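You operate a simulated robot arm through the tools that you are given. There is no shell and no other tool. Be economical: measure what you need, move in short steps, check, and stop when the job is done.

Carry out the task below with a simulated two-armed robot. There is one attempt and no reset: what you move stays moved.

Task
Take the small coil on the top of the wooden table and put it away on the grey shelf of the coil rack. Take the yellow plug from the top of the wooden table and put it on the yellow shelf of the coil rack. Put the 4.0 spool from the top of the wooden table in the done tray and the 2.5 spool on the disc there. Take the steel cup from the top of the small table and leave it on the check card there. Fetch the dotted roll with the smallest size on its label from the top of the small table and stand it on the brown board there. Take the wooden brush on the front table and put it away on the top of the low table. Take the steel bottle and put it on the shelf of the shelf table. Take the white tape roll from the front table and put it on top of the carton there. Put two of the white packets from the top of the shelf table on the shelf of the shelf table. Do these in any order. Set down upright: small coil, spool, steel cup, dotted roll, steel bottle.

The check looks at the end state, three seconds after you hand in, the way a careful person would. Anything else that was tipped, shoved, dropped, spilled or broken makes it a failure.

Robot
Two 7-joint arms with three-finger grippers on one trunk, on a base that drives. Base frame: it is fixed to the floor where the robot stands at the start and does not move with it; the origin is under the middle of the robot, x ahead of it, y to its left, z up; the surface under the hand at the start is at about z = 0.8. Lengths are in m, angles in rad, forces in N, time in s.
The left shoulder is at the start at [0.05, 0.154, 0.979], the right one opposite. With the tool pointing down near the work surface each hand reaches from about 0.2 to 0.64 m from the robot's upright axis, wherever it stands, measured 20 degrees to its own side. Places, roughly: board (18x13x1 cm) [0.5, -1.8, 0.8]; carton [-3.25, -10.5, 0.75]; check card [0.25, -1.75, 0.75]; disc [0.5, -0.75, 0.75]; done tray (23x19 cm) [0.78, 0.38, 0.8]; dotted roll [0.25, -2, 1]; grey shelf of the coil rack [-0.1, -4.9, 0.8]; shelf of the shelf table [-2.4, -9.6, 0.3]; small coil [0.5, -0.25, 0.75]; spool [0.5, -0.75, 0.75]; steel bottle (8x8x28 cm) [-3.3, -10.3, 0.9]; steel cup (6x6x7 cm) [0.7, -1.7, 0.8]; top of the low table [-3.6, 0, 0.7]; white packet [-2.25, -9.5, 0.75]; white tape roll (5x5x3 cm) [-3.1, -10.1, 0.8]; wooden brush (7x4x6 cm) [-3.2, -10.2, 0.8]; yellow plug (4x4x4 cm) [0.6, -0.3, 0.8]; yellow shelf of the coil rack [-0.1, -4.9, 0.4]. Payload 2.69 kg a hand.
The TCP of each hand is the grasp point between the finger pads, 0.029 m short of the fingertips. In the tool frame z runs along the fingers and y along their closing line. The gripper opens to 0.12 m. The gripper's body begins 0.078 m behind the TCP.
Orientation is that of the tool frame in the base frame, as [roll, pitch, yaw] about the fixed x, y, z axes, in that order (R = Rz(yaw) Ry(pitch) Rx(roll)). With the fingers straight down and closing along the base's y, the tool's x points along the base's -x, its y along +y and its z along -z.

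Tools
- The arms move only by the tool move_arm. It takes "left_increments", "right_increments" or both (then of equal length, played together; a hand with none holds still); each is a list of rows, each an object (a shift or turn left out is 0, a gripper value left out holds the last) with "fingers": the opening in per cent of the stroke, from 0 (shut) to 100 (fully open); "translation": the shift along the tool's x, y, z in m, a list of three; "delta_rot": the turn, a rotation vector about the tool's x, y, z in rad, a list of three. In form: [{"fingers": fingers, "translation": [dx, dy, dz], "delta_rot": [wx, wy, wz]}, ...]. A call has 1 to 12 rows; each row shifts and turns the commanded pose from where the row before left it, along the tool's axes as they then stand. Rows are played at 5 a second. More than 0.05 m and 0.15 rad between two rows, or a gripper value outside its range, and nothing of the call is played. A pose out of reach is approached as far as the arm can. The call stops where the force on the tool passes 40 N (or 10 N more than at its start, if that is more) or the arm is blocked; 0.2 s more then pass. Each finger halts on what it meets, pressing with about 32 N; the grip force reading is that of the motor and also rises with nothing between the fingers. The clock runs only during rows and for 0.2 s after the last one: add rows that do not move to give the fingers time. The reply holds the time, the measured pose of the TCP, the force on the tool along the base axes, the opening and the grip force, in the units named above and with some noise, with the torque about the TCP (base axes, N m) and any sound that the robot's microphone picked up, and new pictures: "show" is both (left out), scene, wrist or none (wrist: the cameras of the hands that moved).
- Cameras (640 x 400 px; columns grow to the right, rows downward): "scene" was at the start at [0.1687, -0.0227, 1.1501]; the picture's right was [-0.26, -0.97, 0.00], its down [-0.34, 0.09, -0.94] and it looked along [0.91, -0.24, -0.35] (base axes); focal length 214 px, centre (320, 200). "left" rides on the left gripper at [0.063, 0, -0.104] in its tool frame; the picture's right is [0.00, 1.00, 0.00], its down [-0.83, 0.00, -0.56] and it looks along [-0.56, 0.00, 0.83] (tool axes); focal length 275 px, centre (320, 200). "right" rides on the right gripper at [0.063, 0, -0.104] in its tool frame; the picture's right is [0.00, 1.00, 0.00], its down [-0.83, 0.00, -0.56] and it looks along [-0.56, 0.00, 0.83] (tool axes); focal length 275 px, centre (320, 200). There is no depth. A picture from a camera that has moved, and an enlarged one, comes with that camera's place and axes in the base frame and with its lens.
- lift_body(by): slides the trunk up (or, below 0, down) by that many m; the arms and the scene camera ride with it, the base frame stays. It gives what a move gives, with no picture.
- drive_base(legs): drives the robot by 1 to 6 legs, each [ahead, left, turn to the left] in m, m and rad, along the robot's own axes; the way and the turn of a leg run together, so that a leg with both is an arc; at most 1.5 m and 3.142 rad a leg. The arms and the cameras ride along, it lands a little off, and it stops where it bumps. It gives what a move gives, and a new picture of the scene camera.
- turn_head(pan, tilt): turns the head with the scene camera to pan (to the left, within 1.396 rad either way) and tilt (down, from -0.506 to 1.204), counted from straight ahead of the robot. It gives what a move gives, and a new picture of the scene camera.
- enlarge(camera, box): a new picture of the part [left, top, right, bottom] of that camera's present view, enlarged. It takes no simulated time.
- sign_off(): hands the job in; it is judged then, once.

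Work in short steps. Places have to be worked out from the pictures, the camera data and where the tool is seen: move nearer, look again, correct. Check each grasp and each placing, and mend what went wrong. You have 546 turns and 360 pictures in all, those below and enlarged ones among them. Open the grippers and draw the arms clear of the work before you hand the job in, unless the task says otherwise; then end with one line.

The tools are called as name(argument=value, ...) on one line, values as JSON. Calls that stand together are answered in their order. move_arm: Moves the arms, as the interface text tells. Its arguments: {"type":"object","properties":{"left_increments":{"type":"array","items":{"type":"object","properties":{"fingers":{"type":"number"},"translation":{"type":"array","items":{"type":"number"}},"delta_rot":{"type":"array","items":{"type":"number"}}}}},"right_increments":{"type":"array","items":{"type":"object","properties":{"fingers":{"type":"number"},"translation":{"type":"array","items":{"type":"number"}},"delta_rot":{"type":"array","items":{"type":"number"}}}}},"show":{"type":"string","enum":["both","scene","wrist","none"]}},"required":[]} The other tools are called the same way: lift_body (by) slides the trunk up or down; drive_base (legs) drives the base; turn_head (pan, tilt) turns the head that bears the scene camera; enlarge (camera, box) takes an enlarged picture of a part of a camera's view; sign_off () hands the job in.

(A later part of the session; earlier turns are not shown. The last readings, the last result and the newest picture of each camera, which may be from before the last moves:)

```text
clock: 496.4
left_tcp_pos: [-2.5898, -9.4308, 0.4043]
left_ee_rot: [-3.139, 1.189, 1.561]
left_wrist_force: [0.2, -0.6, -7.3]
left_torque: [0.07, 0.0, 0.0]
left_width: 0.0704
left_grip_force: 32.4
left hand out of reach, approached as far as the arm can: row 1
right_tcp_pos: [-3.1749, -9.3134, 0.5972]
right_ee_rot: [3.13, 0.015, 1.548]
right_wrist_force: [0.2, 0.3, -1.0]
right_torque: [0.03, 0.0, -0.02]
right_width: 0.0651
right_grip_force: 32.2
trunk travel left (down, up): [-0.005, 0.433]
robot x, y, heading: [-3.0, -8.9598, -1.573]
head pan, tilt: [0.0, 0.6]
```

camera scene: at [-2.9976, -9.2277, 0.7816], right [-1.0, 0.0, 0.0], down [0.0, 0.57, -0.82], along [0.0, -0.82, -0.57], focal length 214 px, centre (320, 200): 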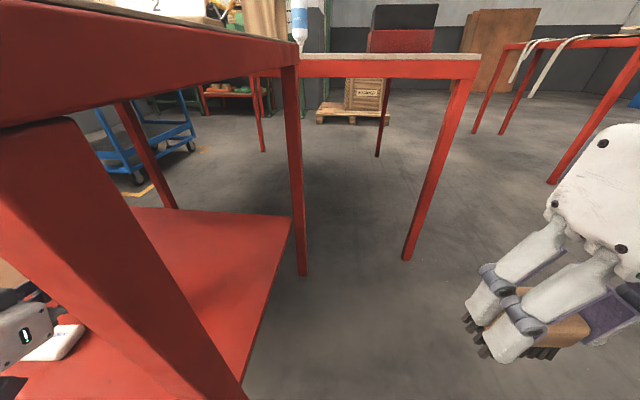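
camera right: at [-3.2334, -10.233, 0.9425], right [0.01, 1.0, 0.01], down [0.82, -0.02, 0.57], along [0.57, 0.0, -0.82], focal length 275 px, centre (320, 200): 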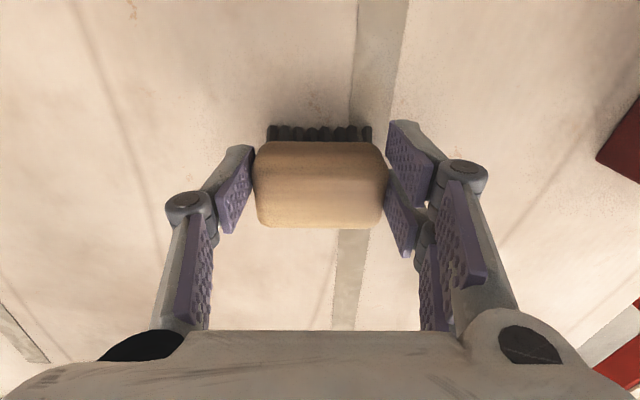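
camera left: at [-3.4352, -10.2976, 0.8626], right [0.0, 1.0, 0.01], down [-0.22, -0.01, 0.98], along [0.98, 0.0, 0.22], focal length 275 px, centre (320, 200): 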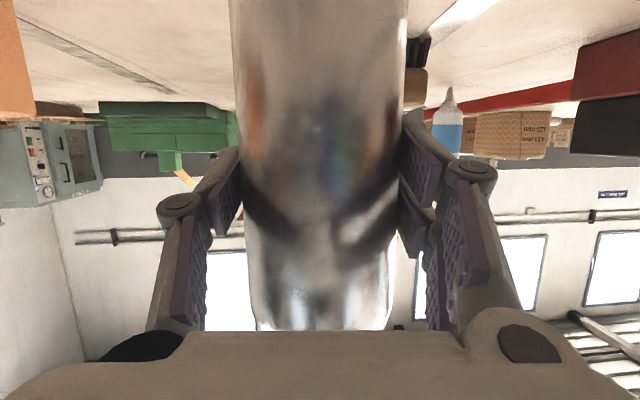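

The arm is folded too tightly. Raise 2 cm, back the base 15 cm, then extend the arm forward again, which gives room to lower.

lift_body(by=0.025)

drive_base(legs=[[-0.15, 0, 0]])

move_arm(left_increments=[{"translation": [-0.0145, -0.008, 0.0373]}, {"translation": [-0.0145, -0.008, 0.0373]}, {"translation": [-0.0145, -0.008, 0.0373]}, {"translation": [-0.0145, -0.008, 0.0373]}], show="scene")

```text
clock: 497.1
left_tcp_pos: [-2.5906, -9.4299, 0.4287]
left_ee_rot: [3.14, 1.189, 1.563]
left_wrist_force: [-0.6, 0.4, -5.9]
left_torque: [0.1, -0.03, 0.02]
left_width: 0.0706
left_grip_force: 32.1
right_tcp_pos: [-3.176, -9.3128, 0.6208]
right_ee_rot: [3.129, 0.014, 1.547]
right_wrist_force: [0.4, 0.4, -0.5]
right_torque: [0.01, 0.0, 0.0]
right_width: 0.0652
right_grip_force: 31.9
trunk travel left (down, up): [-0.03, 0.408]
robot x, y, heading: [-2.9981, -8.957, -1.571]
head pan, tilt: [0.0, 0.6]
```

```text
clock: 498.4
left_tcp_pos: [-2.589, -9.2784, 0.4289]
left_ee_rot: [3.139, 1.191, 1.566]
left_wrist_force: [0.2, -0.3, -6.3]
left_torque: [0.05, 0.02, 0.03]
left_width: 0.0709
left_grip_force: 32.2
right_tcp_pos: [-3.1749, -9.1629, 0.6211]
right_ee_rot: [3.129, 0.014, 1.551]
right_wrist_force: [0.1, 0.7, -1.2]
right_torque: [0.03, -0.03, 0.03]
right_width: 0.0651
right_grip_force: 31.9
trunk travel left (down, up): [-0.03, 0.408]
robot x, y, heading: [-3.0011, -8.8118, -1.571]
head pan, tilt: [0.0, 0.6]
camera scene: at [-2.9964, -9.0761, 0.7856], right [-1.0, 0.0, 0.0], down [0.0, 0.57, -0.82], along [0.0, -0.82, -0.57], focal length 214 px, centre (320, 200)
```

scene: 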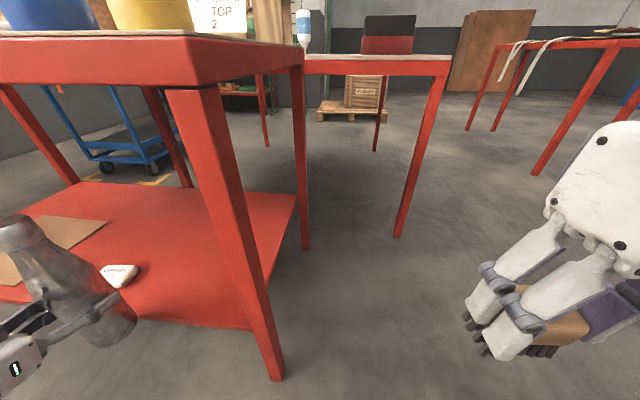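

```text
clock: 499.4
left_tcp_pos: [-2.5773, -9.3969, 0.4898]
left_ee_rot: [-3.138, 1.184, 1.569]
left_wrist_force: [0.1, -0.5, -6.4]
left_torque: [0.04, 0.0, -0.02]
left_width: 0.0706
left_grip_force: 31.5
left hand out of reach, approached as far as the arm can: row 1, 2, 3, 4
right_tcp_pos: [-3.1744, -9.1627, 0.6212]
right_ee_rot: [3.128, 0.015, 1.551]
right_wrist_force: [0.8, 0.2, -0.8]
right_torque: [0.01, 0.02, 0.03]
right_width: 0.0651
right_grip_force: 32.3
trunk travel left (down, up): [-0.03, 0.408]
robot x, y, heading: [-3.0, -8.806, -1.574]
head pan, tilt: [0.0, 0.6]
camera scene: at [-2.9963, -9.076, 0.7857], right [-1.0, 0.0, 0.0], down [0.0, 0.57, -0.82], along [0.0, -0.82, -0.57], focal length 214 px, centre (320, 200)
```

scene: 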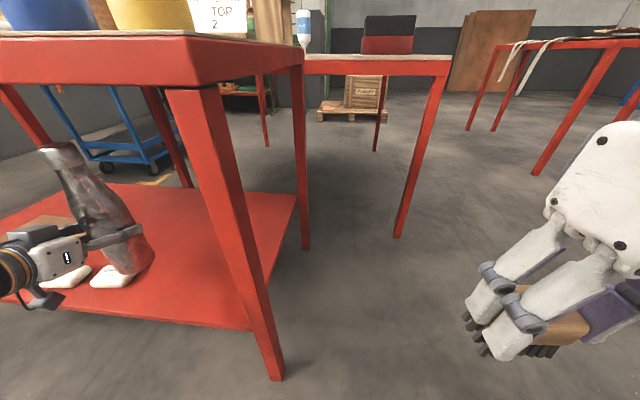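

Still at a fold limit. Back up 14 cm and shift left 10 cm, then extend the arm forward-right so it works stretched.

drive_base(legs=[[-0.14, 0.1, 0]])

move_arm(left_increments=[{"translation": [-0.0116, -0.025, 0.0298]}, {"translation": [-0.0116, -0.025, 0.0298]}, {"translation": [-0.0116, -0.025, 0.0298]}, {"translation": [-0.0116, -0.025, 0.0298]}, {"translation": [-0.0116, -0.025, 0.0298]}, {"translation": [-0.0116, -0.025, 0.0298]}], show="none")

```text
clock: 500.9
left_tcp_pos: [-2.4759, -9.2549, 0.4892]
left_ee_rot: [3.14, 1.185, 1.568]
left_wrist_force: [-0.2, -0.3, -6.0]
left_torque: [0.04, 0.01, 0.02]
left_width: 0.0707
left_grip_force: 32.0
right_tcp_pos: [-3.0749, -9.0237, 0.6205]
right_ee_rot: [3.13, 0.014, 1.553]
right_wrist_force: [-0.1, 0.2, -0.9]
right_torque: [-0.01, -0.01, 0.0]
right_width: 0.0651
right_grip_force: 32.4
trunk travel left (down, up): [-0.03, 0.408]
robot x, y, heading: [-2.8998, -8.67, -1.567]
head pan, tilt: [0.0, 0.6]
camera scene: at [-2.8963, -8.936, 0.7856], right [-1.0, 0.0, 0.0], down [0.0, 0.57, -0.82], along [0.0, -0.82, -0.57], focal length 214 px, centre (320, 200)
```

scene: 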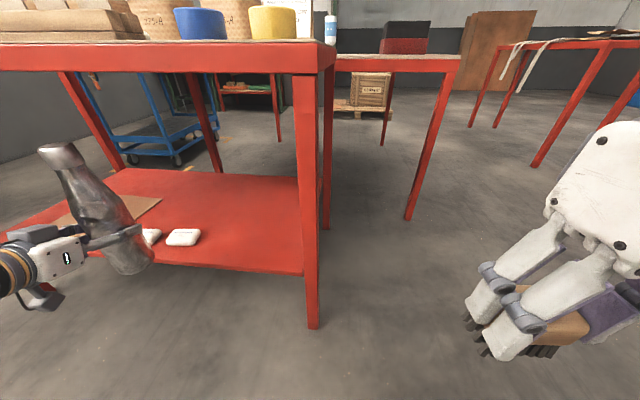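

```text
clock: 502.3
left_tcp_pos: [-2.6013, -9.4156, 0.4847]
left_ee_rot: [3.141, 1.184, 1.568]
left_wrist_force: [-0.4, 0.5, -6.2]
left_torque: [0.04, 0.03, -0.06]
left_width: 0.0705
left_grip_force: 32.0
left hand out of reach, approached as far as the arm can: row 1, 2
right_tcp_pos: [-3.0749, -9.0233, 0.6211]
right_ee_rot: [3.13, 0.015, 1.553]
right_wrist_force: [-0.4, 0.8, -0.5]
right_torque: [0.01, 0.02, 0.02]
right_width: 0.0652
right_grip_force: 32.0
trunk travel left (down, up): [-0.03, 0.408]
robot x, y, heading: [-2.8978, -8.6662, -1.57]
head pan, tilt: [0.0, 0.6]
```

In reach now. Move to (−2.63,−9.445) while lowering.

move_arm(left_increments=[{"translation": [0.0272, -0.015, 0.0267]}, {"translation": [0.0272, -0.015, 0.0267]}, {"translation": [0.0056, 0, 0.0022]}], show="scene")

```text
clock: 503.1
left_tcp_pos: [-2.6106, -9.4474, 0.4237]
left_ee_rot: [-3.134, 1.177, 1.569]
left_wrist_force: [0.1, -0.4, -6.5]
left_torque: [0.07, -0.01, 0.03]
left_width: 0.0703
left_grip_force: 32.2
left hand out of reach, approached as far as the arm can: row 1, 2, 3
right_tcp_pos: [-3.0743, -9.0232, 0.621]
right_ee_rot: [3.13, 0.014, 1.553]
right_wrist_force: [-0.1, -0.2, -0.3]
right_torque: [0.03, -0.01, -0.02]
right_width: 0.0652
right_grip_force: 32.1
trunk travel left (down, up): [-0.03, 0.408]
robot x, y, heading: [-2.9022, -8.6684, -1.572]
head pan, tilt: [0.0, 0.6]
camera scene: at [-2.8962, -8.9362, 0.7855], right [-1.0, 0.0, 0.0], down [0.0, 0.57, -0.82], along [0.0, -0.82, -0.57], focal length 214 px, centre (320, 200)
```

scene: 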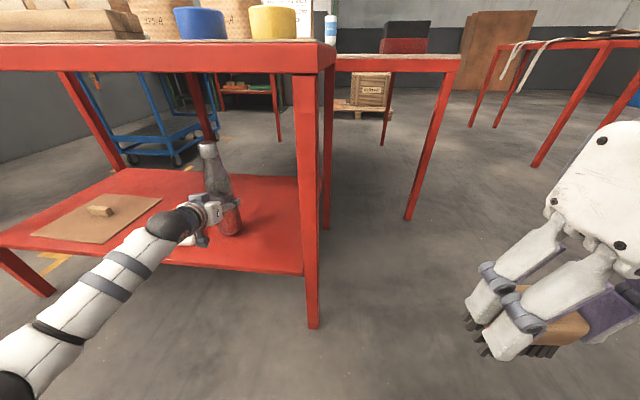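

Just 2.7 cm to go; use the trunk for it.

lift_body(by=-0.02)

lift_body(by=-0.006)

```text
clock: 503.8
left_tcp_pos: [-2.6121, -9.451, 0.4087]
left_ee_rot: [-3.133, 1.176, 1.567]
left_wrist_force: [-0.3, -0.5, -5.7]
left_torque: [0.1, 0.01, 0.02]
left_width: 0.0705
left_grip_force: 32.1
right_tcp_pos: [-3.0741, -9.0228, 0.6018]
right_ee_rot: [3.128, 0.013, 1.553]
right_wrist_force: [0.3, -0.3, -1.0]
right_torque: [0.01, -0.02, 0.01]
right_width: 0.0654
right_grip_force: 32.1
trunk travel left (down, up): [-0.01, 0.428]
robot x, y, heading: [-2.8976, -8.6685, -1.571]
head pan, tilt: [0.0, 0.6]
```

```text
clock: 504.3
left_tcp_pos: [-2.6114, -9.4497, 0.4039]
left_ee_rot: [-3.131, 1.179, 1.567]
left_wrist_force: [-0.6, -1.4, -2.5]
left_torque: [-0.2, 0.04, -0.04]
left_width: 0.0707
left_grip_force: 32.0
right_tcp_pos: [-3.0744, -9.0233, 0.5953]
right_ee_rot: [3.13, 0.013, 1.554]
right_wrist_force: [-0.2, -0.8, -0.7]
right_torque: [0.0, 0.02, 0.01]
right_width: 0.0652
right_grip_force: 31.8
trunk travel left (down, up): [-0.004, 0.434]
robot x, y, heading: [-2.9017, -8.671, -1.571]
head pan, tilt: [0.0, 0.6]
```

Contact starting (load dropping). Lower the last 3 mm and check.

lift_body(by=-0.003)

enlarge(camera="scene", box=[140, 120, 320, 270])

```text
clock: 504.9
left_tcp_pos: [-2.6107, -9.4493, 0.4032]
left_ee_rot: [-3.133, 1.183, 1.566]
left_wrist_force: [0.1, 1.2, 10.0]
left_torque: [-0.37, -0.26, 0.05]
left_width: 0.0707
left_grip_force: 31.8
right_tcp_pos: [-3.0743, -9.022, 0.5927]
right_ee_rot: [3.129, 0.016, 1.552]
right_wrist_force: [-0.6, -0.5, -0.2]
right_torque: [0.02, 0.02, 0.01]
right_width: 0.0652
right_grip_force: 31.9
trunk travel left (down, up): [-0.001, 0.437]
robot x, y, heading: [-2.8941, -8.6655, -1.568]
head pan, tilt: [0.0, 0.6]
```

```text
2.67 times, centred on (230, 195) of scene
camera zoom: at [-2.8966, -8.9392, 0.7662], right [-1.0, 0.0, 0.0], down [0.0, 0.56, -0.83], along [0.0, -0.83, -0.56], focal length 572 px, centre (560, 213)
```

zoom: 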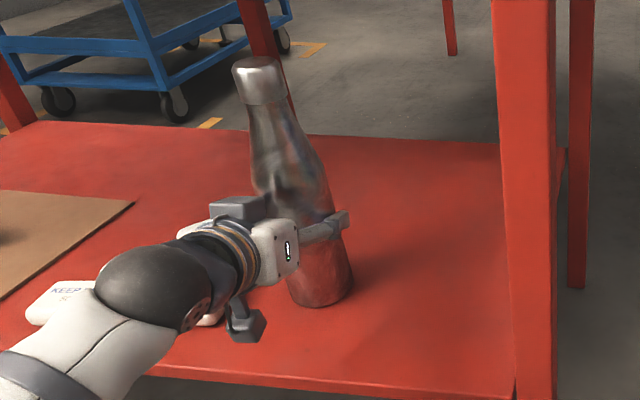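

Bottle stands on the shelf. Open the fingers and back the base straight out.

move_arm(left_increments=[{"fingers": 75}, {"fingers": 100}, {"fingers": 100}], show="none")

drive_base(legs=[[-0.06, 0.0, 0]])

```text
clock: 505.6
left_tcp_pos: [-2.6099, -9.4495, 0.4006]
left_ee_rot: [-3.131, 1.175, 1.567]
left_wrist_force: [0.1, -0.4, 0.9]
left_torque: [-0.02, 0.0, 0.03]
left_width: 0.1202
left_grip_force: 0.2
right_tcp_pos: [-3.0745, -9.0222, 0.5924]
right_ee_rot: [3.129, 0.014, 1.554]
right_wrist_force: [0.3, -1.0, -0.5]
right_torque: [0.02, -0.01, 0.01]
right_width: 0.0653
right_grip_force: 32.1
trunk travel left (down, up): [-0.001, 0.437]
robot x, y, heading: [-2.9, -8.6702, -1.567]
head pan, tilt: [0.0, 0.6]
```

```text
clock: 506.6
left_tcp_pos: [-2.6123, -9.3897, 0.3999]
left_ee_rot: [-3.131, 1.177, 1.566]
left_wrist_force: [-0.3, 0.2, -0.5]
left_torque: [-0.01, -0.03, -0.01]
left_width: 0.12
left_grip_force: 0.1
right_tcp_pos: [-3.0746, -8.9615, 0.5917]
right_ee_rot: [3.13, 0.014, 1.553]
right_wrist_force: [-0.6, 1.0, -0.7]
right_torque: [0.0, -0.01, 0.01]
right_width: 0.0651
right_grip_force: 32.1
trunk travel left (down, up): [-0.001, 0.437]
robot x, y, heading: [-2.8975, -8.6074, -1.568]
head pan, tilt: [0.0, 0.6]
camera scene: at [-2.897, -8.8794, 0.7659], right [-1.0, 0.0, 0.0], down [0.0, 0.57, -0.82], along [0.0, -0.82, -0.57], focal length 214 px, centre (320, 200)
```

scene: 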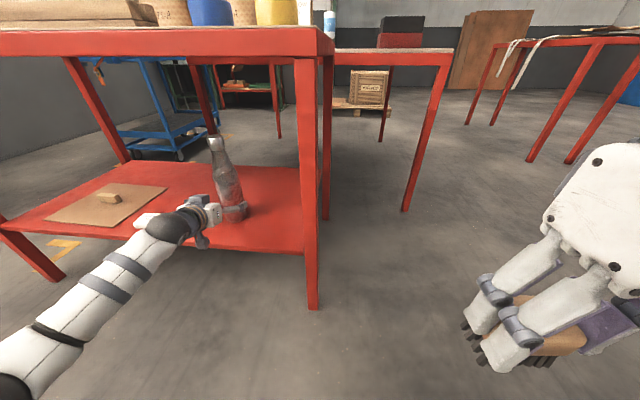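

Pull the arm back 12 cm and see that everything still stands.

move_arm(left_increments=[{"translation": [0.0145, 0, -0.0373]}, {"translation": [0.0145, 0, -0.0373]}, {"translation": [0.0145, 0, -0.0373]}, {"translation": [0.0145, 0, -0.0373]}], show="scene")

```text
clock: 507.6
left_tcp_pos: [-2.5809, -9.252, 0.4414]
left_ee_rot: [-3.123, 1.165, 1.565]
left_wrist_force: [-0.4, -0.6, -0.7]
left_torque: [0.0, -0.02, 0.0]
left_width: 0.1201
left_grip_force: 0.1
left hand out of reach, approached as far as the arm can: row 1, 2, 3, 4
right_tcp_pos: [-3.076, -8.9614, 0.5908]
right_ee_rot: [3.13, 0.012, 1.551]
right_wrist_force: [0.5, 0.1, -0.8]
right_torque: [0.01, 0.01, 0.01]
right_width: 0.0654
right_grip_force: 31.6
trunk travel left (down, up): [-0.001, 0.437]
robot x, y, heading: [-2.8991, -8.6101, -1.57]
head pan, tilt: [0.0, 0.6]
camera scene: at [-2.8971, -8.8794, 0.766], right [-1.0, 0.0, 0.0], down [0.0, 0.56, -0.83], along [0.0, -0.83, -0.56], focal length 214 px, centre (320, 200)
```

scene: 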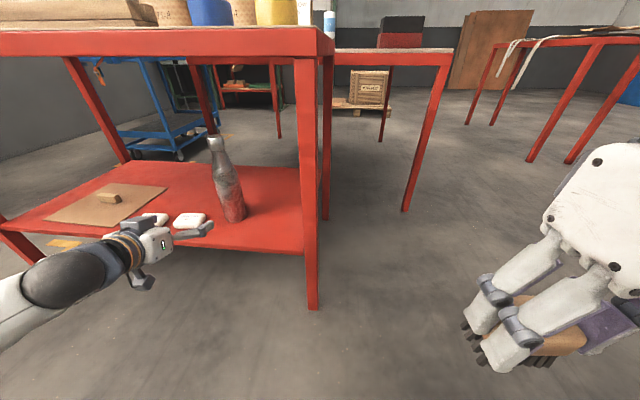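

Bottle and both packets are in place. Slip away diagonally back-left, then raise the trunk.

drive_base(legs=[[-0.03, 0.12, 0], [-0.12, 0.3, 0]])

lift_body(by=0.4)

```text
clock: 511.7
left_tcp_pos: [-2.1585, -9.1029, 0.4419]
left_ee_rot: [-3.127, 1.164, 1.566]
left_wrist_force: [0.6, 0.4, 0.9]
left_torque: [-0.01, 0.02, -0.01]
left_width: 0.1201
left_grip_force: 0.1
right_tcp_pos: [-2.6529, -8.8131, 0.5922]
right_ee_rot: [3.131, 0.012, 1.551]
right_wrist_force: [0.3, -0.1, 0.2]
right_torque: [0.01, 0.01, 0.0]
right_width: 0.0649
right_grip_force: 32.0
trunk travel left (down, up): [-0.001, 0.437]
robot x, y, heading: [-2.4804, -8.4638, -1.57]
head pan, tilt: [0.0, 0.6]
camera scene: at [-2.4756, -8.7302, 0.766], right [-1.0, 0.0, 0.0], down [0.0, 0.56, -0.83], along [0.0, -0.83, -0.56], focal length 214 px, centre (320, 200)
```

scene: 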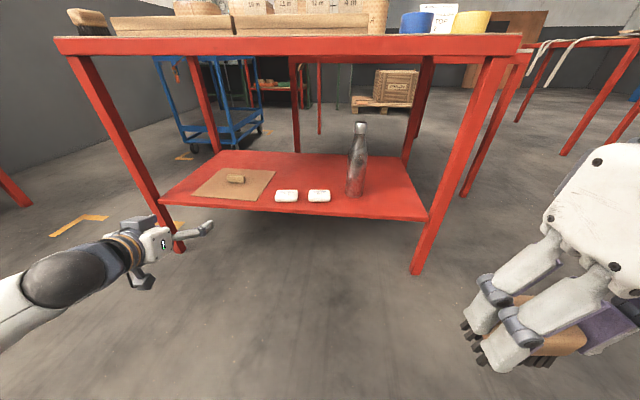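

```text
clock: 515.5
left_tcp_pos: [-2.1589, -9.1024, 0.8401]
left_ee_rot: [-3.128, 1.165, 1.565]
left_wrist_force: [0.0, -0.6, 0.0]
left_torque: [0.02, -0.04, 0.02]
left_width: 0.12
left_grip_force: 0.1
right_tcp_pos: [-2.6531, -8.8136, 0.9912]
right_ee_rot: [3.131, 0.013, 1.552]
right_wrist_force: [-0.1, 0.4, -0.7]
right_torque: [0.05, -0.01, -0.01]
right_width: 0.0655
right_grip_force: 31.7
trunk travel left (down, up): [-0.401, 0.037]
robot x, y, heading: [-2.4796, -8.4572, -1.568]
head pan, tilt: [0.0, 0.6]
```

Everything stands. Straighten and raise the left hand for travel, then strafe to the aisle at x≈−1.22.

move_arm(left_increments=[{"delta_rot": [0, 0.15, 0], "translation": [0.01, 0, -0.03]}, {"delta_rot": [0, 0.15, 0], "translation": [0, 0, -0.03]}, {"delta_rot": [0, 0.15, 0], "translation": [0, 0, -0.03]}, {"delta_rot": [0, 0.15, 0], "translation": [0, 0, -0.03]}, {"delta_rot": [0, 0.15, 0], "translation": [0, 0, -0.03]}, {"delta_rot": [0, 0.15, 0], "translation": [0, 0, -0.03]}, {"delta_rot": [0, 0.15, 0], "translation": [0, 0, -0.03]}, {"delta_rot": [0, 0.11, 0], "translation": [0, 0, -0.03]}], show="none")

drive_base(legs=[[0.13, 0, 0], [0, 1.25, 0]])

```text
clock: 517.3
left_tcp_pos: [-2.1543, -8.962, 1.0142]
left_ee_rot: [-3.136, 0.002, 1.551]
left_wrist_force: [0.2, -0.4, 0.2]
left_torque: [0.01, 0.01, -0.02]
left_width: 0.1199
left_grip_force: 0.0
right_tcp_pos: [-2.6539, -8.8141, 0.9918]
right_ee_rot: [3.127, 0.015, 1.552]
right_wrist_force: [-0.4, -0.4, -0.8]
right_torque: [0.05, -0.02, -0.01]
right_width: 0.0653
right_grip_force: 32.5
trunk travel left (down, up): [-0.401, 0.037]
robot x, y, heading: [-2.4802, -8.46, -1.568]
head pan, tilt: [0.0, 0.6]
```

```text
clock: 528.2
left_tcp_pos: [-0.8817, -9.0919, 1.0124]
left_ee_rot: [-3.136, 0.006, 1.552]
left_wrist_force: [-0.1, 0.6, 0.5]
left_torque: [0.03, 0.02, -0.01]
left_width: 0.12
left_grip_force: 0.0
right_tcp_pos: [-1.3816, -8.9415, 0.9935]
right_ee_rot: [3.129, 0.015, 1.554]
right_wrist_force: [0.3, 0.0, 0.0]
right_torque: [0.05, -0.04, -0.04]
right_width: 0.0651
right_grip_force: 32.2
trunk travel left (down, up): [-0.401, 0.037]
robot x, y, heading: [-1.2053, -8.5856, -1.571]
head pan, tilt: [0.0, 0.6]
camera scene: at [-1.2042, -8.7187, 1.1891], right [-1.0, 0.0, 0.0], down [0.0, 0.56, -0.83], along [0.0, -0.83, -0.56], focal length 214 px, centre (320, 200)
```

scene: 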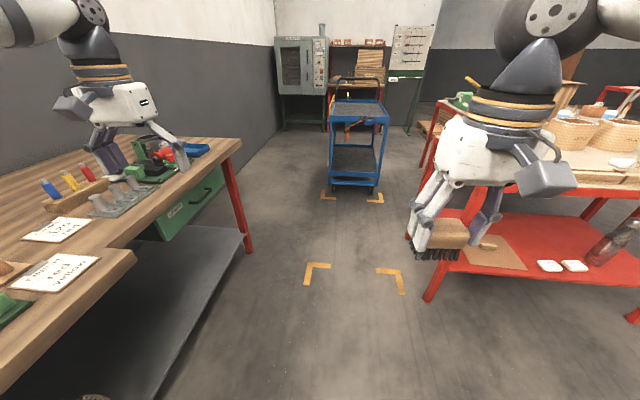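

Tuck the left hand in, then turn around clockwise to face +y.

move_arm(left_increments=[{"translation": [0.01, -0.045, -0.01]}, {"translation": [0.02, -0.045, -0.01]}, {"translation": [0.03, -0.03, -0.01]}, {"translation": [0.04, 0, 0]}], show="none")

drive_base(legs=[[0, 0, -1.571], [0, 0, -1.571]])

```text
refused: row 2 steps farther than a row can; nothing moved
```

```text
clock: 536.2
left_tcp_pos: [-1.5497, -8.0967, 1.0129]
left_ee_rot: [-3.135, 0.005, -1.549]
left_wrist_force: [1.1, -0.3, 0.1]
left_torque: [0.01, 0.02, 0.03]
left_width: 0.1201
left_grip_force: 0.0
right_tcp_pos: [-1.0452, -8.2272, 0.9918]
right_ee_rot: [3.13, 0.015, -1.548]
right_wrist_force: [0.0, 0.5, -0.3]
right_torque: [-0.01, -0.02, 0.02]
right_width: 0.0653
right_grip_force: 31.8
trunk travel left (down, up): [-0.401, 0.037]
robot x, y, heading: [-1.2028, -8.5887, 1.613]
head pan, tilt: [0.0, 0.6]
camera scene: at [-1.2101, -8.4534, 1.1891], right [1.0, 0.04, 0.0], down [0.02, -0.56, -0.83], along [-0.03, 0.82, -0.56], focal length 214 px, centre (320, 200)
```

scene: 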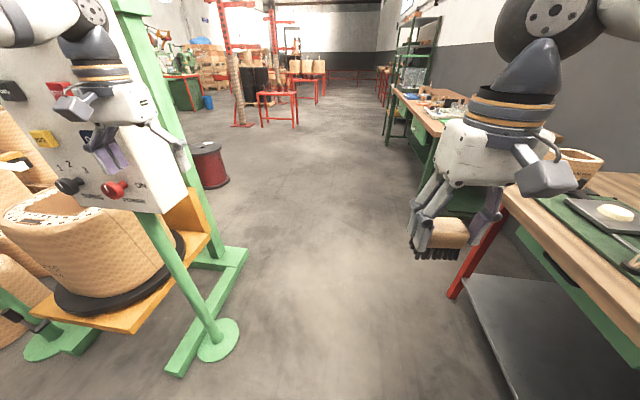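

The left hand is close to the machine's control panel; tuck it in before moving.

move_arm(left_increments=[{"translation": [0.035, -0.03, 0]}, {"translation": [0.035, -0.03, 0]}, {"translation": [0.03, -0.035, 0]}, {"translation": [0.0, -0.045, 0]}, {"translation": [0, -0.04, 0]}], show="none")

drive_base(legs=[[0, -0.06, -0.043], [1.0, 0, 0]])

```text
clock: 537.4
left_tcp_pos: [-1.3654, -8.1922, 1.013]
left_ee_rot: [-3.135, 0.004, -1.55]
left_wrist_force: [-0.3, 0.6, 0.2]
left_torque: [0.02, 0.01, 0.03]
left_width: 0.12
left_grip_force: 0.1
right_tcp_pos: [-1.0449, -8.2266, 0.9911]
right_ee_rot: [3.127, 0.012, -1.549]
right_wrist_force: [-0.6, -0.6, -0.8]
right_torque: [-0.01, 0.03, 0.0]
right_width: 0.0651
right_grip_force: 32.2
trunk travel left (down, up): [-0.401, 0.037]
robot x, y, heading: [-1.2106, -8.582, 1.616]
head pan, tilt: [0.0, 0.6]
```

```text
clock: 543.3
left_tcp_pos: [-1.2701, -7.1821, 1.0121]
left_ee_rot: [-3.135, 0.005, -1.611]
left_wrist_force: [0.4, 0.2, 0.8]
left_torque: [0.01, 0.01, 0.01]
left_width: 0.1201
left_grip_force: 0.1
right_tcp_pos: [-0.9517, -7.2358, 0.9913]
right_ee_rot: [3.129, 0.014, -1.609]
right_wrist_force: [0.0, -0.1, -0.7]
right_torque: [-0.03, 0.03, -0.01]
right_width: 0.0651
right_grip_force: 32.4
trunk travel left (down, up): [-0.401, 0.037]
robot x, y, heading: [-1.1336, -7.5874, 1.557]
head pan, tilt: [0.0, 0.6]
camera scene: at [-1.1297, -7.4518, 1.1891], right [1.0, -0.02, 0.0], down [-0.01, -0.56, -0.82], along [0.02, 0.82, -0.57], focal length 214 px, centre (320, 200)
```

scene: 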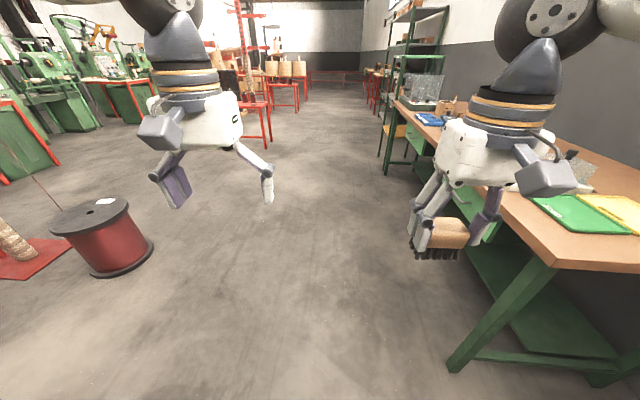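

Clear. Continue forward 2.5 m.

drive_base(legs=[[1.3, 0.05, 0.014], [1.2, 0, 0]])

turn_head(pan=0.4, tilt=0.3)

```text
clock: 555.5
left_tcp_pos: [-1.3179, -4.6817, 1.0126]
left_ee_rot: [-3.134, 0.005, -1.596]
left_wrist_force: [-0.2, 0.1, 0.7]
left_torque: [-0.05, 0.0, 0.01]
left_width: 0.1199
left_grip_force: 0.1
right_tcp_pos: [-0.9976, -4.7303, 0.9923]
right_ee_rot: [3.13, 0.015, -1.594]
right_wrist_force: [-0.7, 0.5, 0.3]
right_torque: [-0.05, 0.02, 0.01]
right_width: 0.0653
right_grip_force: 31.7
trunk travel left (down, up): [-0.401, 0.037]
robot x, y, heading: [-1.1778, -5.0839, 1.57]
head pan, tilt: [0.0, 0.6]
camera scene: at [-1.1729, -4.9498, 1.1891], right [1.0, 0.0, 0.0], down [0.0, -0.57, -0.82], along [0.0, 0.82, -0.57], focal length 214 px, centre (320, 200)
```

scene: 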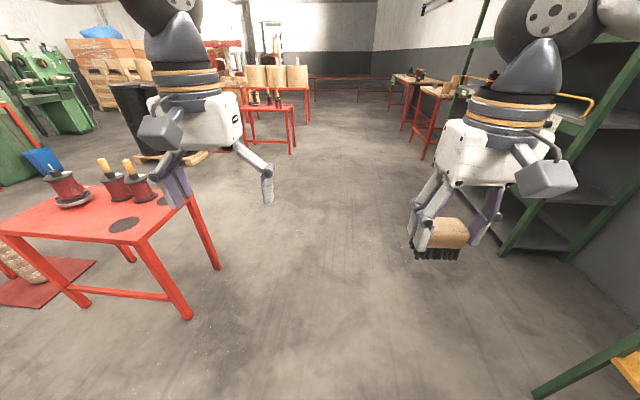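

```text
clock: 556.4
left_tcp_pos: [-1.3194, -4.6829, 1.0123]
left_ee_rot: [-3.135, 0.005, -1.597]
left_wrist_force: [0.7, -0.1, -0.4]
left_torque: [0.0, 0.0, -0.02]
left_width: 0.1197
left_grip_force: 0.1
right_tcp_pos: [-0.9987, -4.731, 0.993]
right_ee_rot: [3.13, 0.014, -1.594]
right_wrist_force: [0.9, 0.2, -0.7]
right_torque: [-0.02, 0.0, 0.04]
right_width: 0.0654
right_grip_force: 32.1
trunk travel left (down, up): [-0.401, 0.037]
robot x, y, heading: [-1.1772, -5.0831, 1.569]
head pan, tilt: [0.4, 0.3]
camera scene: at [-1.2092, -4.9522, 1.2166], right [0.92, 0.39, 0.0], down [0.11, -0.27, -0.96], along [-0.37, 0.88, -0.3], focal length 214 px, centre (320, 200)
```

scene: 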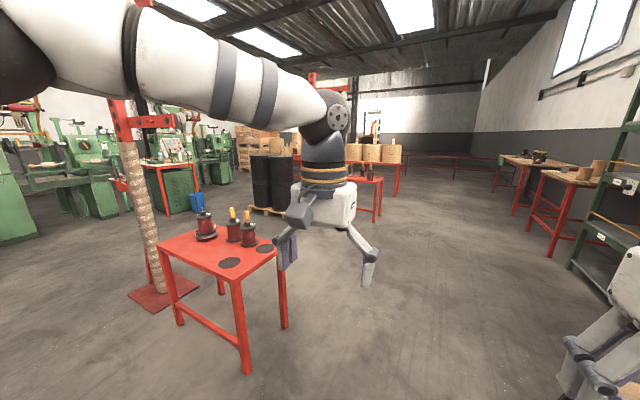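

Continue forward 2 m and look left for the low table.

drive_base(legs=[[1.3, -0.05, 0], [0.7, 0, 0]])

turn_head(pan=0.75, tilt=0.3)

```text
clock: 566.3
left_tcp_pos: [-1.2393, -2.689, 1.012]
left_ee_rot: [-3.135, 0.005, -1.613]
left_wrist_force: [0.4, 0.2, -0.8]
left_torque: [-0.01, -0.01, -0.01]
left_width: 0.1202
left_grip_force: 0.0
right_tcp_pos: [-0.9218, -2.7428, 0.9908]
right_ee_rot: [3.128, 0.015, -1.613]
right_wrist_force: [-0.6, -0.3, -0.2]
right_torque: [0.02, 0.0, -0.04]
right_width: 0.065
right_grip_force: 32.0
trunk travel left (down, up): [-0.401, 0.037]
robot x, y, heading: [-1.107, -3.0944, 1.547]
head pan, tilt: [0.4, 0.3]
camera scene: at [-1.1375, -2.9607, 1.2166], right [0.93, 0.37, 0.0], down [0.11, -0.28, -0.96], along [-0.35, 0.89, -0.3], focal length 214 px, centre (320, 200)
```

scene: 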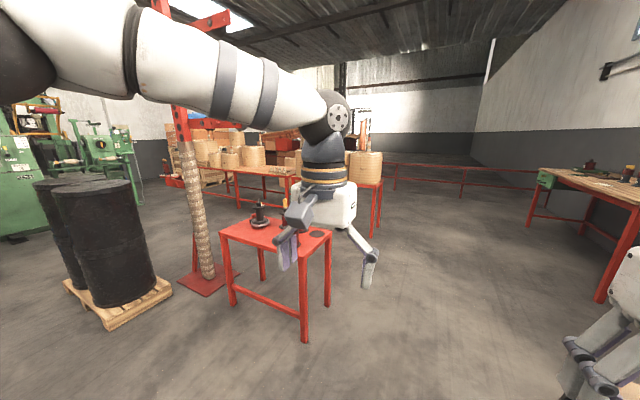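

```text
clock: 567.2
left_tcp_pos: [-1.2403, -2.6884, 1.013]
left_ee_rot: [-3.134, 0.006, -1.614]
left_wrist_force: [0.4, 0.0, -0.1]
left_torque: [-0.02, 0.0, 0.04]
left_width: 0.12
left_grip_force: 0.1
right_tcp_pos: [-0.9216, -2.7448, 0.9919]
right_ee_rot: [3.129, 0.015, -1.612]
right_wrist_force: [0.3, 1.0, -0.2]
right_torque: [-0.03, -0.03, 0.0]
right_width: 0.0654
right_grip_force: 31.9
trunk travel left (down, up): [-0.401, 0.037]
robot x, y, heading: [-1.1065, -3.095, 1.548]
head pan, tilt: [0.75, 0.3]
camera scene: at [-1.1651, -2.9781, 1.2166], right [0.75, 0.66, 0.0], down [0.2, -0.22, -0.96], along [-0.64, 0.71, -0.3], focal length 214 px, centre (320, 200)
```

scene: 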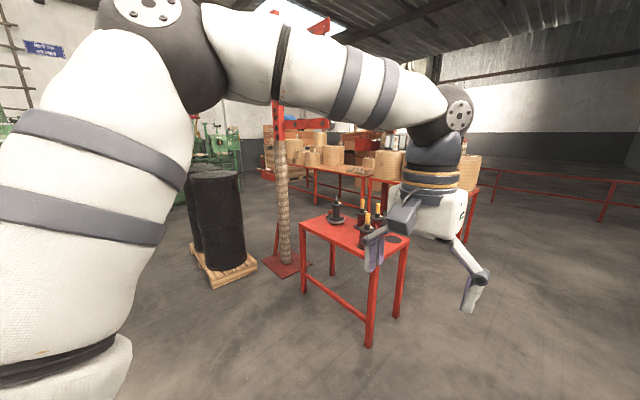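

The low table is behind the small red one (front edge ≈y −0.1, x −2.8…−4). I'll go to y≈−1.05, then turn west through the gap.

drive_base(legs=[[1.3, -0.0, 0.023], [0.72, 0, 0], [0, 0, 1.571]])

turn_head(pan=-0.3, tilt=0.4)

```text
clock: 580.9
left_tcp_pos: [-1.5392, -1.2536, 1.0124]
left_ee_rot: [-3.133, 0.005, 0.016]
left_wrist_force: [0.1, 0.7, 0.5]
left_torque: [-0.01, 0.01, 0.01]
left_width: 0.1199
left_grip_force: 0.1
right_tcp_pos: [-1.5035, -0.9322, 0.992]
right_ee_rot: [3.129, 0.013, 0.017]
right_wrist_force: [0.6, -0.2, -0.5]
right_torque: [0.02, -0.02, -0.02]
right_width: 0.065
right_grip_force: 32.2
trunk travel left (down, up): [-0.401, 0.037]
robot x, y, heading: [-1.1437, -1.097, -3.106]
head pan, tilt: [0.75, 0.3]
camera scene: at [-1.2521, -1.162, 1.2166], right [-0.71, 0.71, 0.0], down [0.21, 0.21, -0.96], along [-0.67, -0.68, -0.3], focal length 214 px, centre (320, 200)
```

scene: 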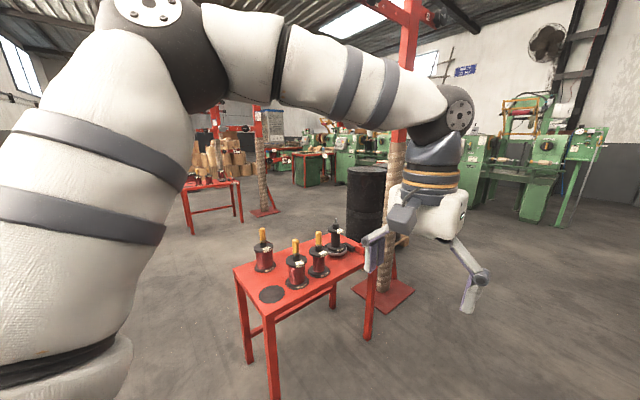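

```text
clock: 582.2
left_tcp_pos: [-1.5391, -1.2528, 1.0139]
left_ee_rot: [-3.135, 0.007, 0.015]
left_wrist_force: [0.3, -0.9, 1.1]
left_torque: [0.04, 0.01, 0.01]
left_width: 0.12
left_grip_force: 0.0
right_tcp_pos: [-1.503, -0.9327, 0.9921]
right_ee_rot: [3.129, 0.015, 0.018]
right_wrist_force: [-0.3, -0.4, -1.1]
right_torque: [-0.01, 0.0, -0.03]
right_width: 0.065
right_grip_force: 32.1
trunk travel left (down, up): [-0.401, 0.037]
robot x, y, heading: [-1.1456, -1.0964, -3.109]
head pan, tilt: [-0.3, 0.4]
camera scene: at [-1.2757, -1.0718, 1.2074], right [0.26, 0.97, 0.0], down [0.38, -0.1, -0.92], along [-0.89, 0.24, -0.39], focal length 214 px, centre (320, 200)
```

scene: 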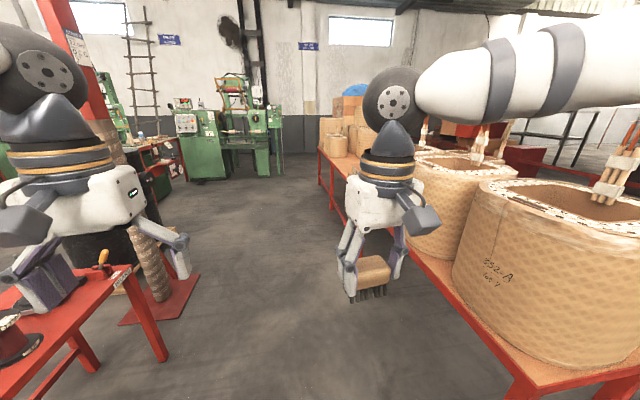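

A long table with big coils runs on my right (front edge y≈−0.5); the low-table spot is farther along it. Drive west 1.3 m and look again.

drive_base(legs=[[1.2, 0.02, -0.03]])

turn_head(pan=-0.7, tilt=0.4)

```text
clock: 588.2
left_tcp_pos: [-2.7296, -1.29, 1.0121]
left_ee_rot: [-3.135, 0.005, -0.012]
left_wrist_force: [-0.1, 0.5, 0.6]
left_torque: [-0.01, -0.03, 0.01]
left_width: 0.12
left_grip_force: 0.0
right_tcp_pos: [-2.6845, -0.9706, 0.9914]
right_ee_rot: [3.129, 0.014, -0.011]
right_wrist_force: [-0.9, -0.4, -1.2]
right_torque: [-0.01, -0.01, 0.02]
right_width: 0.0649
right_grip_force: 32.2
trunk travel left (down, up): [-0.401, 0.037]
robot x, y, heading: [-2.329, -1.1435, -3.135]
head pan, tilt: [-0.3, 0.4]
camera scene: at [-2.4611, -1.1157, 1.2073], right [0.29, 0.96, 0.0], down [0.37, -0.11, -0.92], along [-0.88, 0.26, -0.39], focal length 214 px, centre (320, 200)
```

scene: 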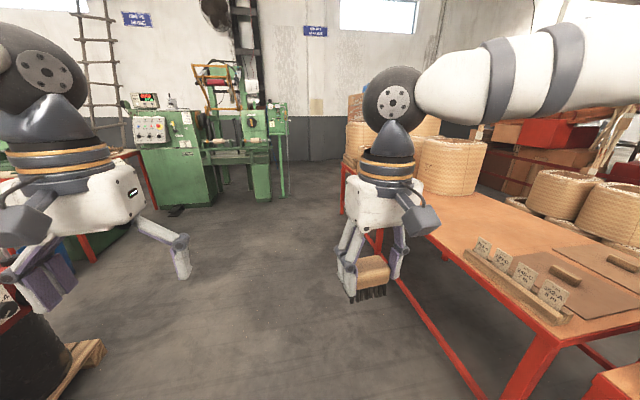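

```text
clock: 589.1
left_tcp_pos: [-2.7292, -1.2912, 1.014]
left_ee_rot: [-3.134, 0.005, -0.01]
left_wrist_force: [-0.2, 0.2, -0.1]
left_torque: [-0.01, 0.02, -0.01]
left_width: 0.1197
left_grip_force: 0.1
right_tcp_pos: [-2.6844, -0.97, 0.9919]
right_ee_rot: [3.131, 0.011, -0.011]
right_wrist_force: [-0.2, -0.8, -0.6]
right_torque: [0.03, -0.02, 0.03]
right_width: 0.0652
right_grip_force: 32.8
trunk travel left (down, up): [-0.401, 0.037]
robot x, y, heading: [-2.3332, -1.1473, -3.131]
head pan, tilt: [-0.7, 0.4]
camera scene: at [-2.4437, -1.0833, 1.2074], right [0.64, 0.77, 0.0], down [0.3, -0.25, -0.92], along [-0.71, 0.59, -0.39], focal length 214 px, centre (320, 200)
```

scene: 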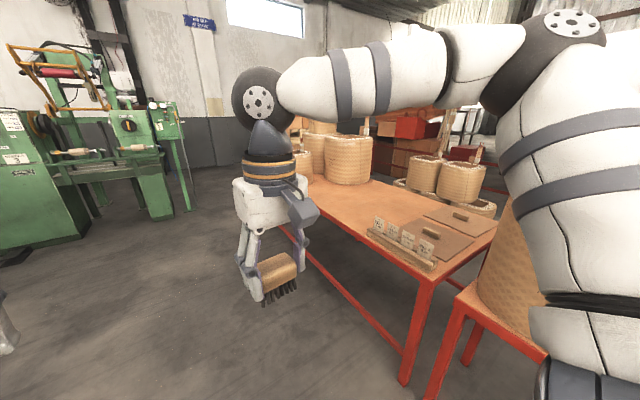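

The low table starts at x≈−2.65, front edge y≈−0.35, with a free area around (−3.2,−0.15). Drive there and turn to face it.

drive_base(legs=[[0.78, 0, 0], [0, 0, -1.571]])

turn_head(pan=0.0, tilt=0.6)

```text
clock: 597.1
left_tcp_pos: [-3.2543, -0.7541, 1.0121]
left_ee_rot: [-3.135, 0.007, -1.577]
left_wrist_force: [0.0, 0.8, 0.8]
left_torque: [0.0, 0.0, -0.01]
left_width: 0.1199
left_grip_force: 0.0
right_tcp_pos: [-2.9325, -0.7965, 0.9917]
right_ee_rot: [3.13, 0.014, -1.577]
right_wrist_force: [-0.3, -0.5, -0.9]
right_torque: [-0.02, 0.01, -0.01]
right_width: 0.065
right_grip_force: 32.2
trunk travel left (down, up): [-0.401, 0.037]
robot x, y, heading: [-3.1029, -1.1521, 1.586]
head pan, tilt: [-0.7, 0.4]
camera scene: at [-3.0441, -1.0356, 1.2074], right [0.77, -0.63, 0.0], down [-0.25, -0.3, -0.92], along [0.58, 0.71, -0.39], focal length 214 px, centre (320, 200)
```

scene: 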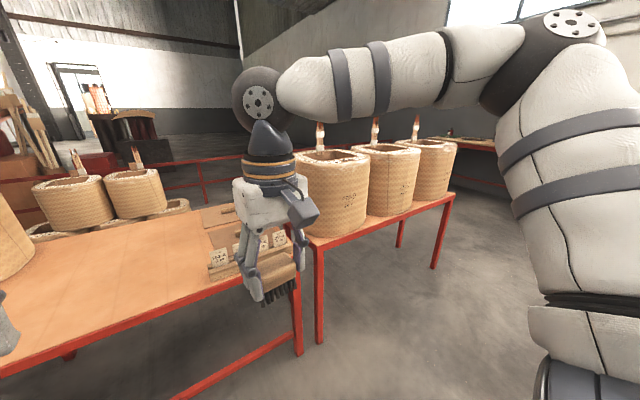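

```text
clock: 598.2
left_tcp_pos: [-3.2526, -0.7539, 1.0123]
left_ee_rot: [-3.134, 0.005, -1.579]
left_wrist_force: [-1.0, -0.8, -0.1]
left_torque: [-0.04, -0.01, 0.01]
left_width: 0.12
left_grip_force: 0.0
right_tcp_pos: [-2.9323, -0.797, 0.9912]
right_ee_rot: [3.129, 0.014, -1.577]
right_wrist_force: [-0.5, -0.5, -0.2]
right_torque: [-0.03, 0.01, -0.02]
right_width: 0.0653
right_grip_force: 32.0
trunk travel left (down, up): [-0.401, 0.037]
robot x, y, heading: [-3.1035, -1.1562, 1.584]
head pan, tilt: [0.0, 0.6]
camera scene: at [-3.104, -1.0189, 1.1892], right [1.0, 0.01, 0.0], down [0.01, -0.56, -0.83], along [-0.01, 0.83, -0.56], focal length 214 px, centre (320, 200)
```

scene: 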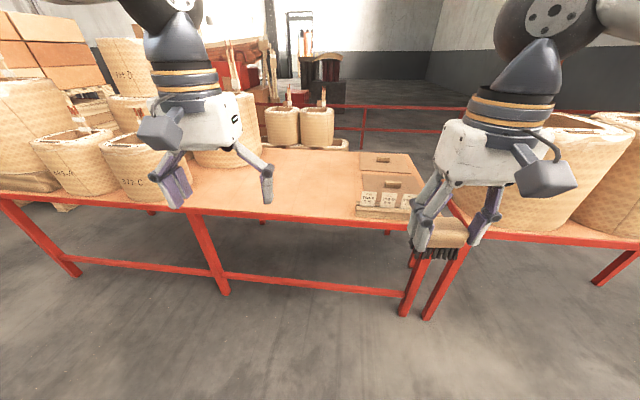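

Free spot ≈(−3.18,−0.2). Move closer (0.42 m forward, 0.12 m left).

drive_base(legs=[[0.0, 0.12, -0.013], [0.4, 0, 0]])

move_arm(right_increments=[{"translation": [-0.04, 0.02, 0.01]}, {"translation": [-0.04, 0.02, 0.02]}, {"translation": [-0.04, 0.02, 0.02]}, {"translation": [-0.04, 0.02, 0.02]}, {"translation": [0, 0, 0.04]}], show="both")

```text
clock: 601.8
left_tcp_pos: [-3.3626, -0.3542, 1.0124]
left_ee_rot: [-3.135, 0.005, -1.599]
left_wrist_force: [-0.4, 0.2, 0.7]
left_torque: [-0.01, 0.04, 0.0]
left_width: 0.1201
left_grip_force: 0.0
right_tcp_pos: [-3.0434, -0.4047, 0.9913]
right_ee_rot: [3.131, 0.014, -1.597]
right_wrist_force: [0.5, -0.1, 0.3]
right_torque: [-0.04, -0.01, -0.02]
right_width: 0.065
right_grip_force: 31.9
trunk travel left (down, up): [-0.401, 0.037]
robot x, y, heading: [-3.2229, -0.7568, 1.562]
head pan, tilt: [0.0, 0.6]
camera scene: at [-3.2197, -0.6226, 1.1891], right [1.0, -0.01, 0.0], down [0.0, -0.57, -0.82], along [0.0, 0.82, -0.57], focal length 214 px, centre (320, 200)
```

scene: 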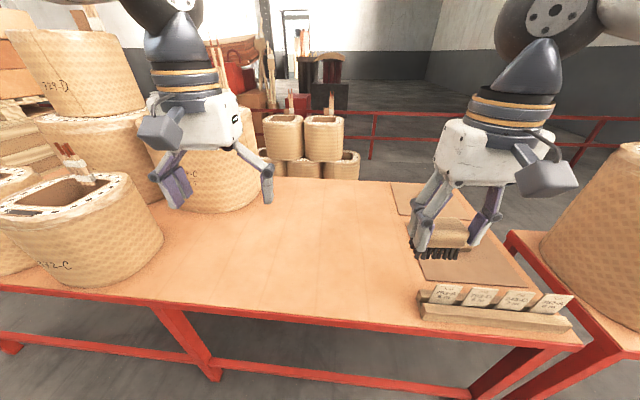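

```text
clock: 603.0
left_tcp_pos: [-3.363, -0.3542, 1.0134]
left_ee_rot: [-3.135, 0.006, -1.599]
left_wrist_force: [0.3, 0.2, 0.0]
left_torque: [0.03, 0.0, 0.0]
left_width: 0.1199
left_grip_force: 0.0
right_tcp_pos: [-3.1226, -0.2392, 0.8857]
right_ee_rot: [3.127, 0.015, -1.596]
right_wrist_force: [0.1, 0.3, -1.0]
right_torque: [0.0, -0.02, 0.0]
right_width: 0.065
right_grip_force: 32.1
trunk travel left (down, up): [-0.401, 0.037]
robot x, y, heading: [-3.219, -0.7588, 1.567]
head pan, tilt: [0.0, 0.6]
camera scene: at [-3.2196, -0.6231, 1.1891], right [1.0, -0.01, 0.0], down [0.0, -0.56, -0.83], along [0.0, 0.83, -0.56], focal length 214 px, centre (320, 200)
camera right: at [-3.1218, -0.304, 0.9878], right [-1.0, 0.02, 0.01], down [0.02, 0.82, 0.57], along [0.0, 0.57, -0.82], focal length 275 px, centre (320, 200)
```

scene: 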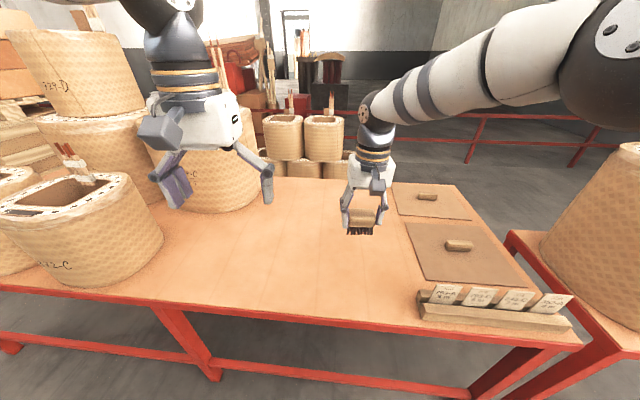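
right: 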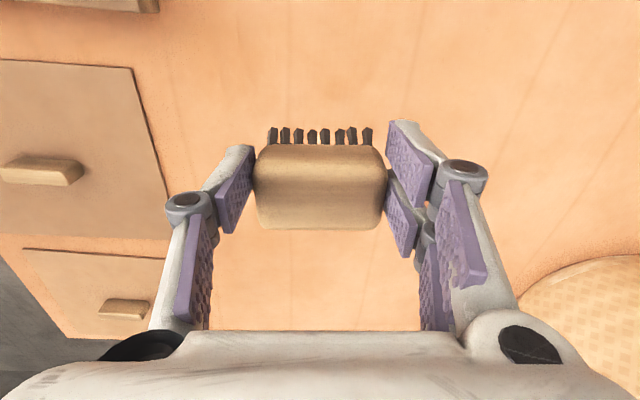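

Open space below. Shift 3 cm left and lower.

move_arm(right_increments=[{"translation": [0, 0.03, 0.03]}, {"translation": [0, 0, 0.035]}, {"translation": [0, 0, 0.03]}], show="none")

move_arm(right_increments=[{"translation": [0, 0, 0.01]}, {"translation": [0, 0, 0.006]}, {"translation": [0, 0, 0.004]}], show="wrist")

```text
clock: 603.8
left_tcp_pos: [-3.3639, -0.3545, 1.0126]
left_ee_rot: [-3.133, 0.005, -1.596]
left_wrist_force: [0.5, 0.6, 0.2]
left_torque: [0.01, -0.02, 0.02]
left_width: 0.1202
left_grip_force: 0.2
right_tcp_pos: [-3.1522, -0.2379, 0.7891]
right_ee_rot: [3.129, 0.014, -1.598]
right_wrist_force: [1.1, 1.2, -0.4]
right_torque: [0.03, 0.02, 0.01]
right_width: 0.0652
right_grip_force: 31.9
trunk travel left (down, up): [-0.401, 0.037]
robot x, y, heading: [-3.2221, -0.7574, 1.568]
head pan, tilt: [0.0, 0.6]
```

```text
clock: 604.6
left_tcp_pos: [-3.3636, -0.354, 1.0113]
left_ee_rot: [-3.133, 0.007, -1.598]
left_wrist_force: [0.3, 0.0, 0.2]
left_torque: [0.02, 0.05, 0.03]
left_width: 0.1196
left_grip_force: 0.0
right_tcp_pos: [-3.1529, -0.2379, 0.7707]
right_ee_rot: [3.13, 0.013, -1.597]
right_wrist_force: [0.0, -0.5, -0.9]
right_torque: [-0.04, -0.03, 0.0]
right_width: 0.0653
right_grip_force: 32.0
trunk travel left (down, up): [-0.401, 0.037]
robot x, y, heading: [-3.2233, -0.7571, 1.567]
head pan, tilt: [0.0, 0.6]
camera right: at [-3.1524, -0.3027, 0.8724], right [-1.0, 0.02, 0.01], down [0.02, 0.82, 0.57], along [0.0, 0.57, -0.82], focal length 275 px, centre (320, 200)
```

right: 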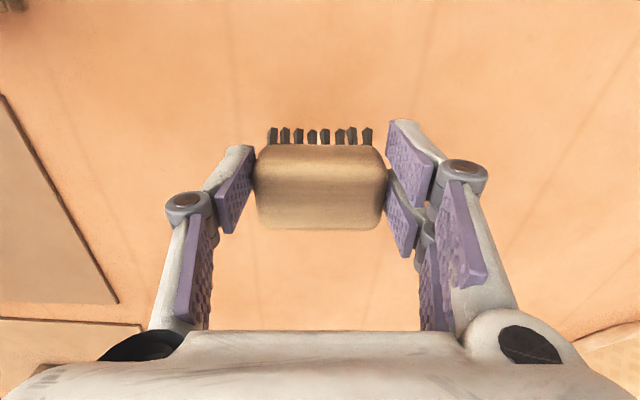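

No contact yet; go on in small steps.

move_arm(right_increments=[{"translation": [0, 0, 0.005]}, {"translation": [0, 0, 0.004]}, {"translation": [0, 0, 0.003]}], show="none")

move_arm(right_increments=[{"translation": [0, 0, 0.003]}, {"translation": [0, 0, 0.003]}], show="none")

```text
clock: 605.4
left_tcp_pos: [-3.3625, -0.3546, 1.0131]
left_ee_rot: [-3.134, 0.006, -1.598]
left_wrist_force: [0.0, 0.1, 0.3]
left_torque: [0.0, -0.01, -0.03]
left_width: 0.1199
left_grip_force: 0.1
right_tcp_pos: [-3.152, -0.2376, 0.7583]
right_ee_rot: [3.129, 0.014, -1.596]
right_wrist_force: [0.1, -0.3, -0.8]
right_torque: [-0.03, 0.03, -0.03]
right_width: 0.0652
right_grip_force: 31.7
trunk travel left (down, up): [-0.401, 0.037]
robot x, y, heading: [-3.218, -0.758, 1.567]
head pan, tilt: [0.0, 0.6]
```

```text
clock: 606.0
left_tcp_pos: [-3.364, -0.3547, 1.0125]
left_ee_rot: [-3.135, 0.004, -1.597]
left_wrist_force: [0.4, 0.5, -0.1]
left_torque: [-0.02, -0.02, 0.0]
left_width: 0.1201
left_grip_force: 0.0
right_tcp_pos: [-3.1528, -0.2387, 0.7524]
right_ee_rot: [3.13, 0.014, -1.596]
right_wrist_force: [0.4, -0.4, -0.8]
right_torque: [0.03, -0.02, -0.01]
right_width: 0.0651
right_grip_force: 31.8
trunk travel left (down, up): [-0.401, 0.037]
robot x, y, heading: [-3.2201, -0.7573, 1.564]
head pan, tilt: [0.0, 0.6]
```

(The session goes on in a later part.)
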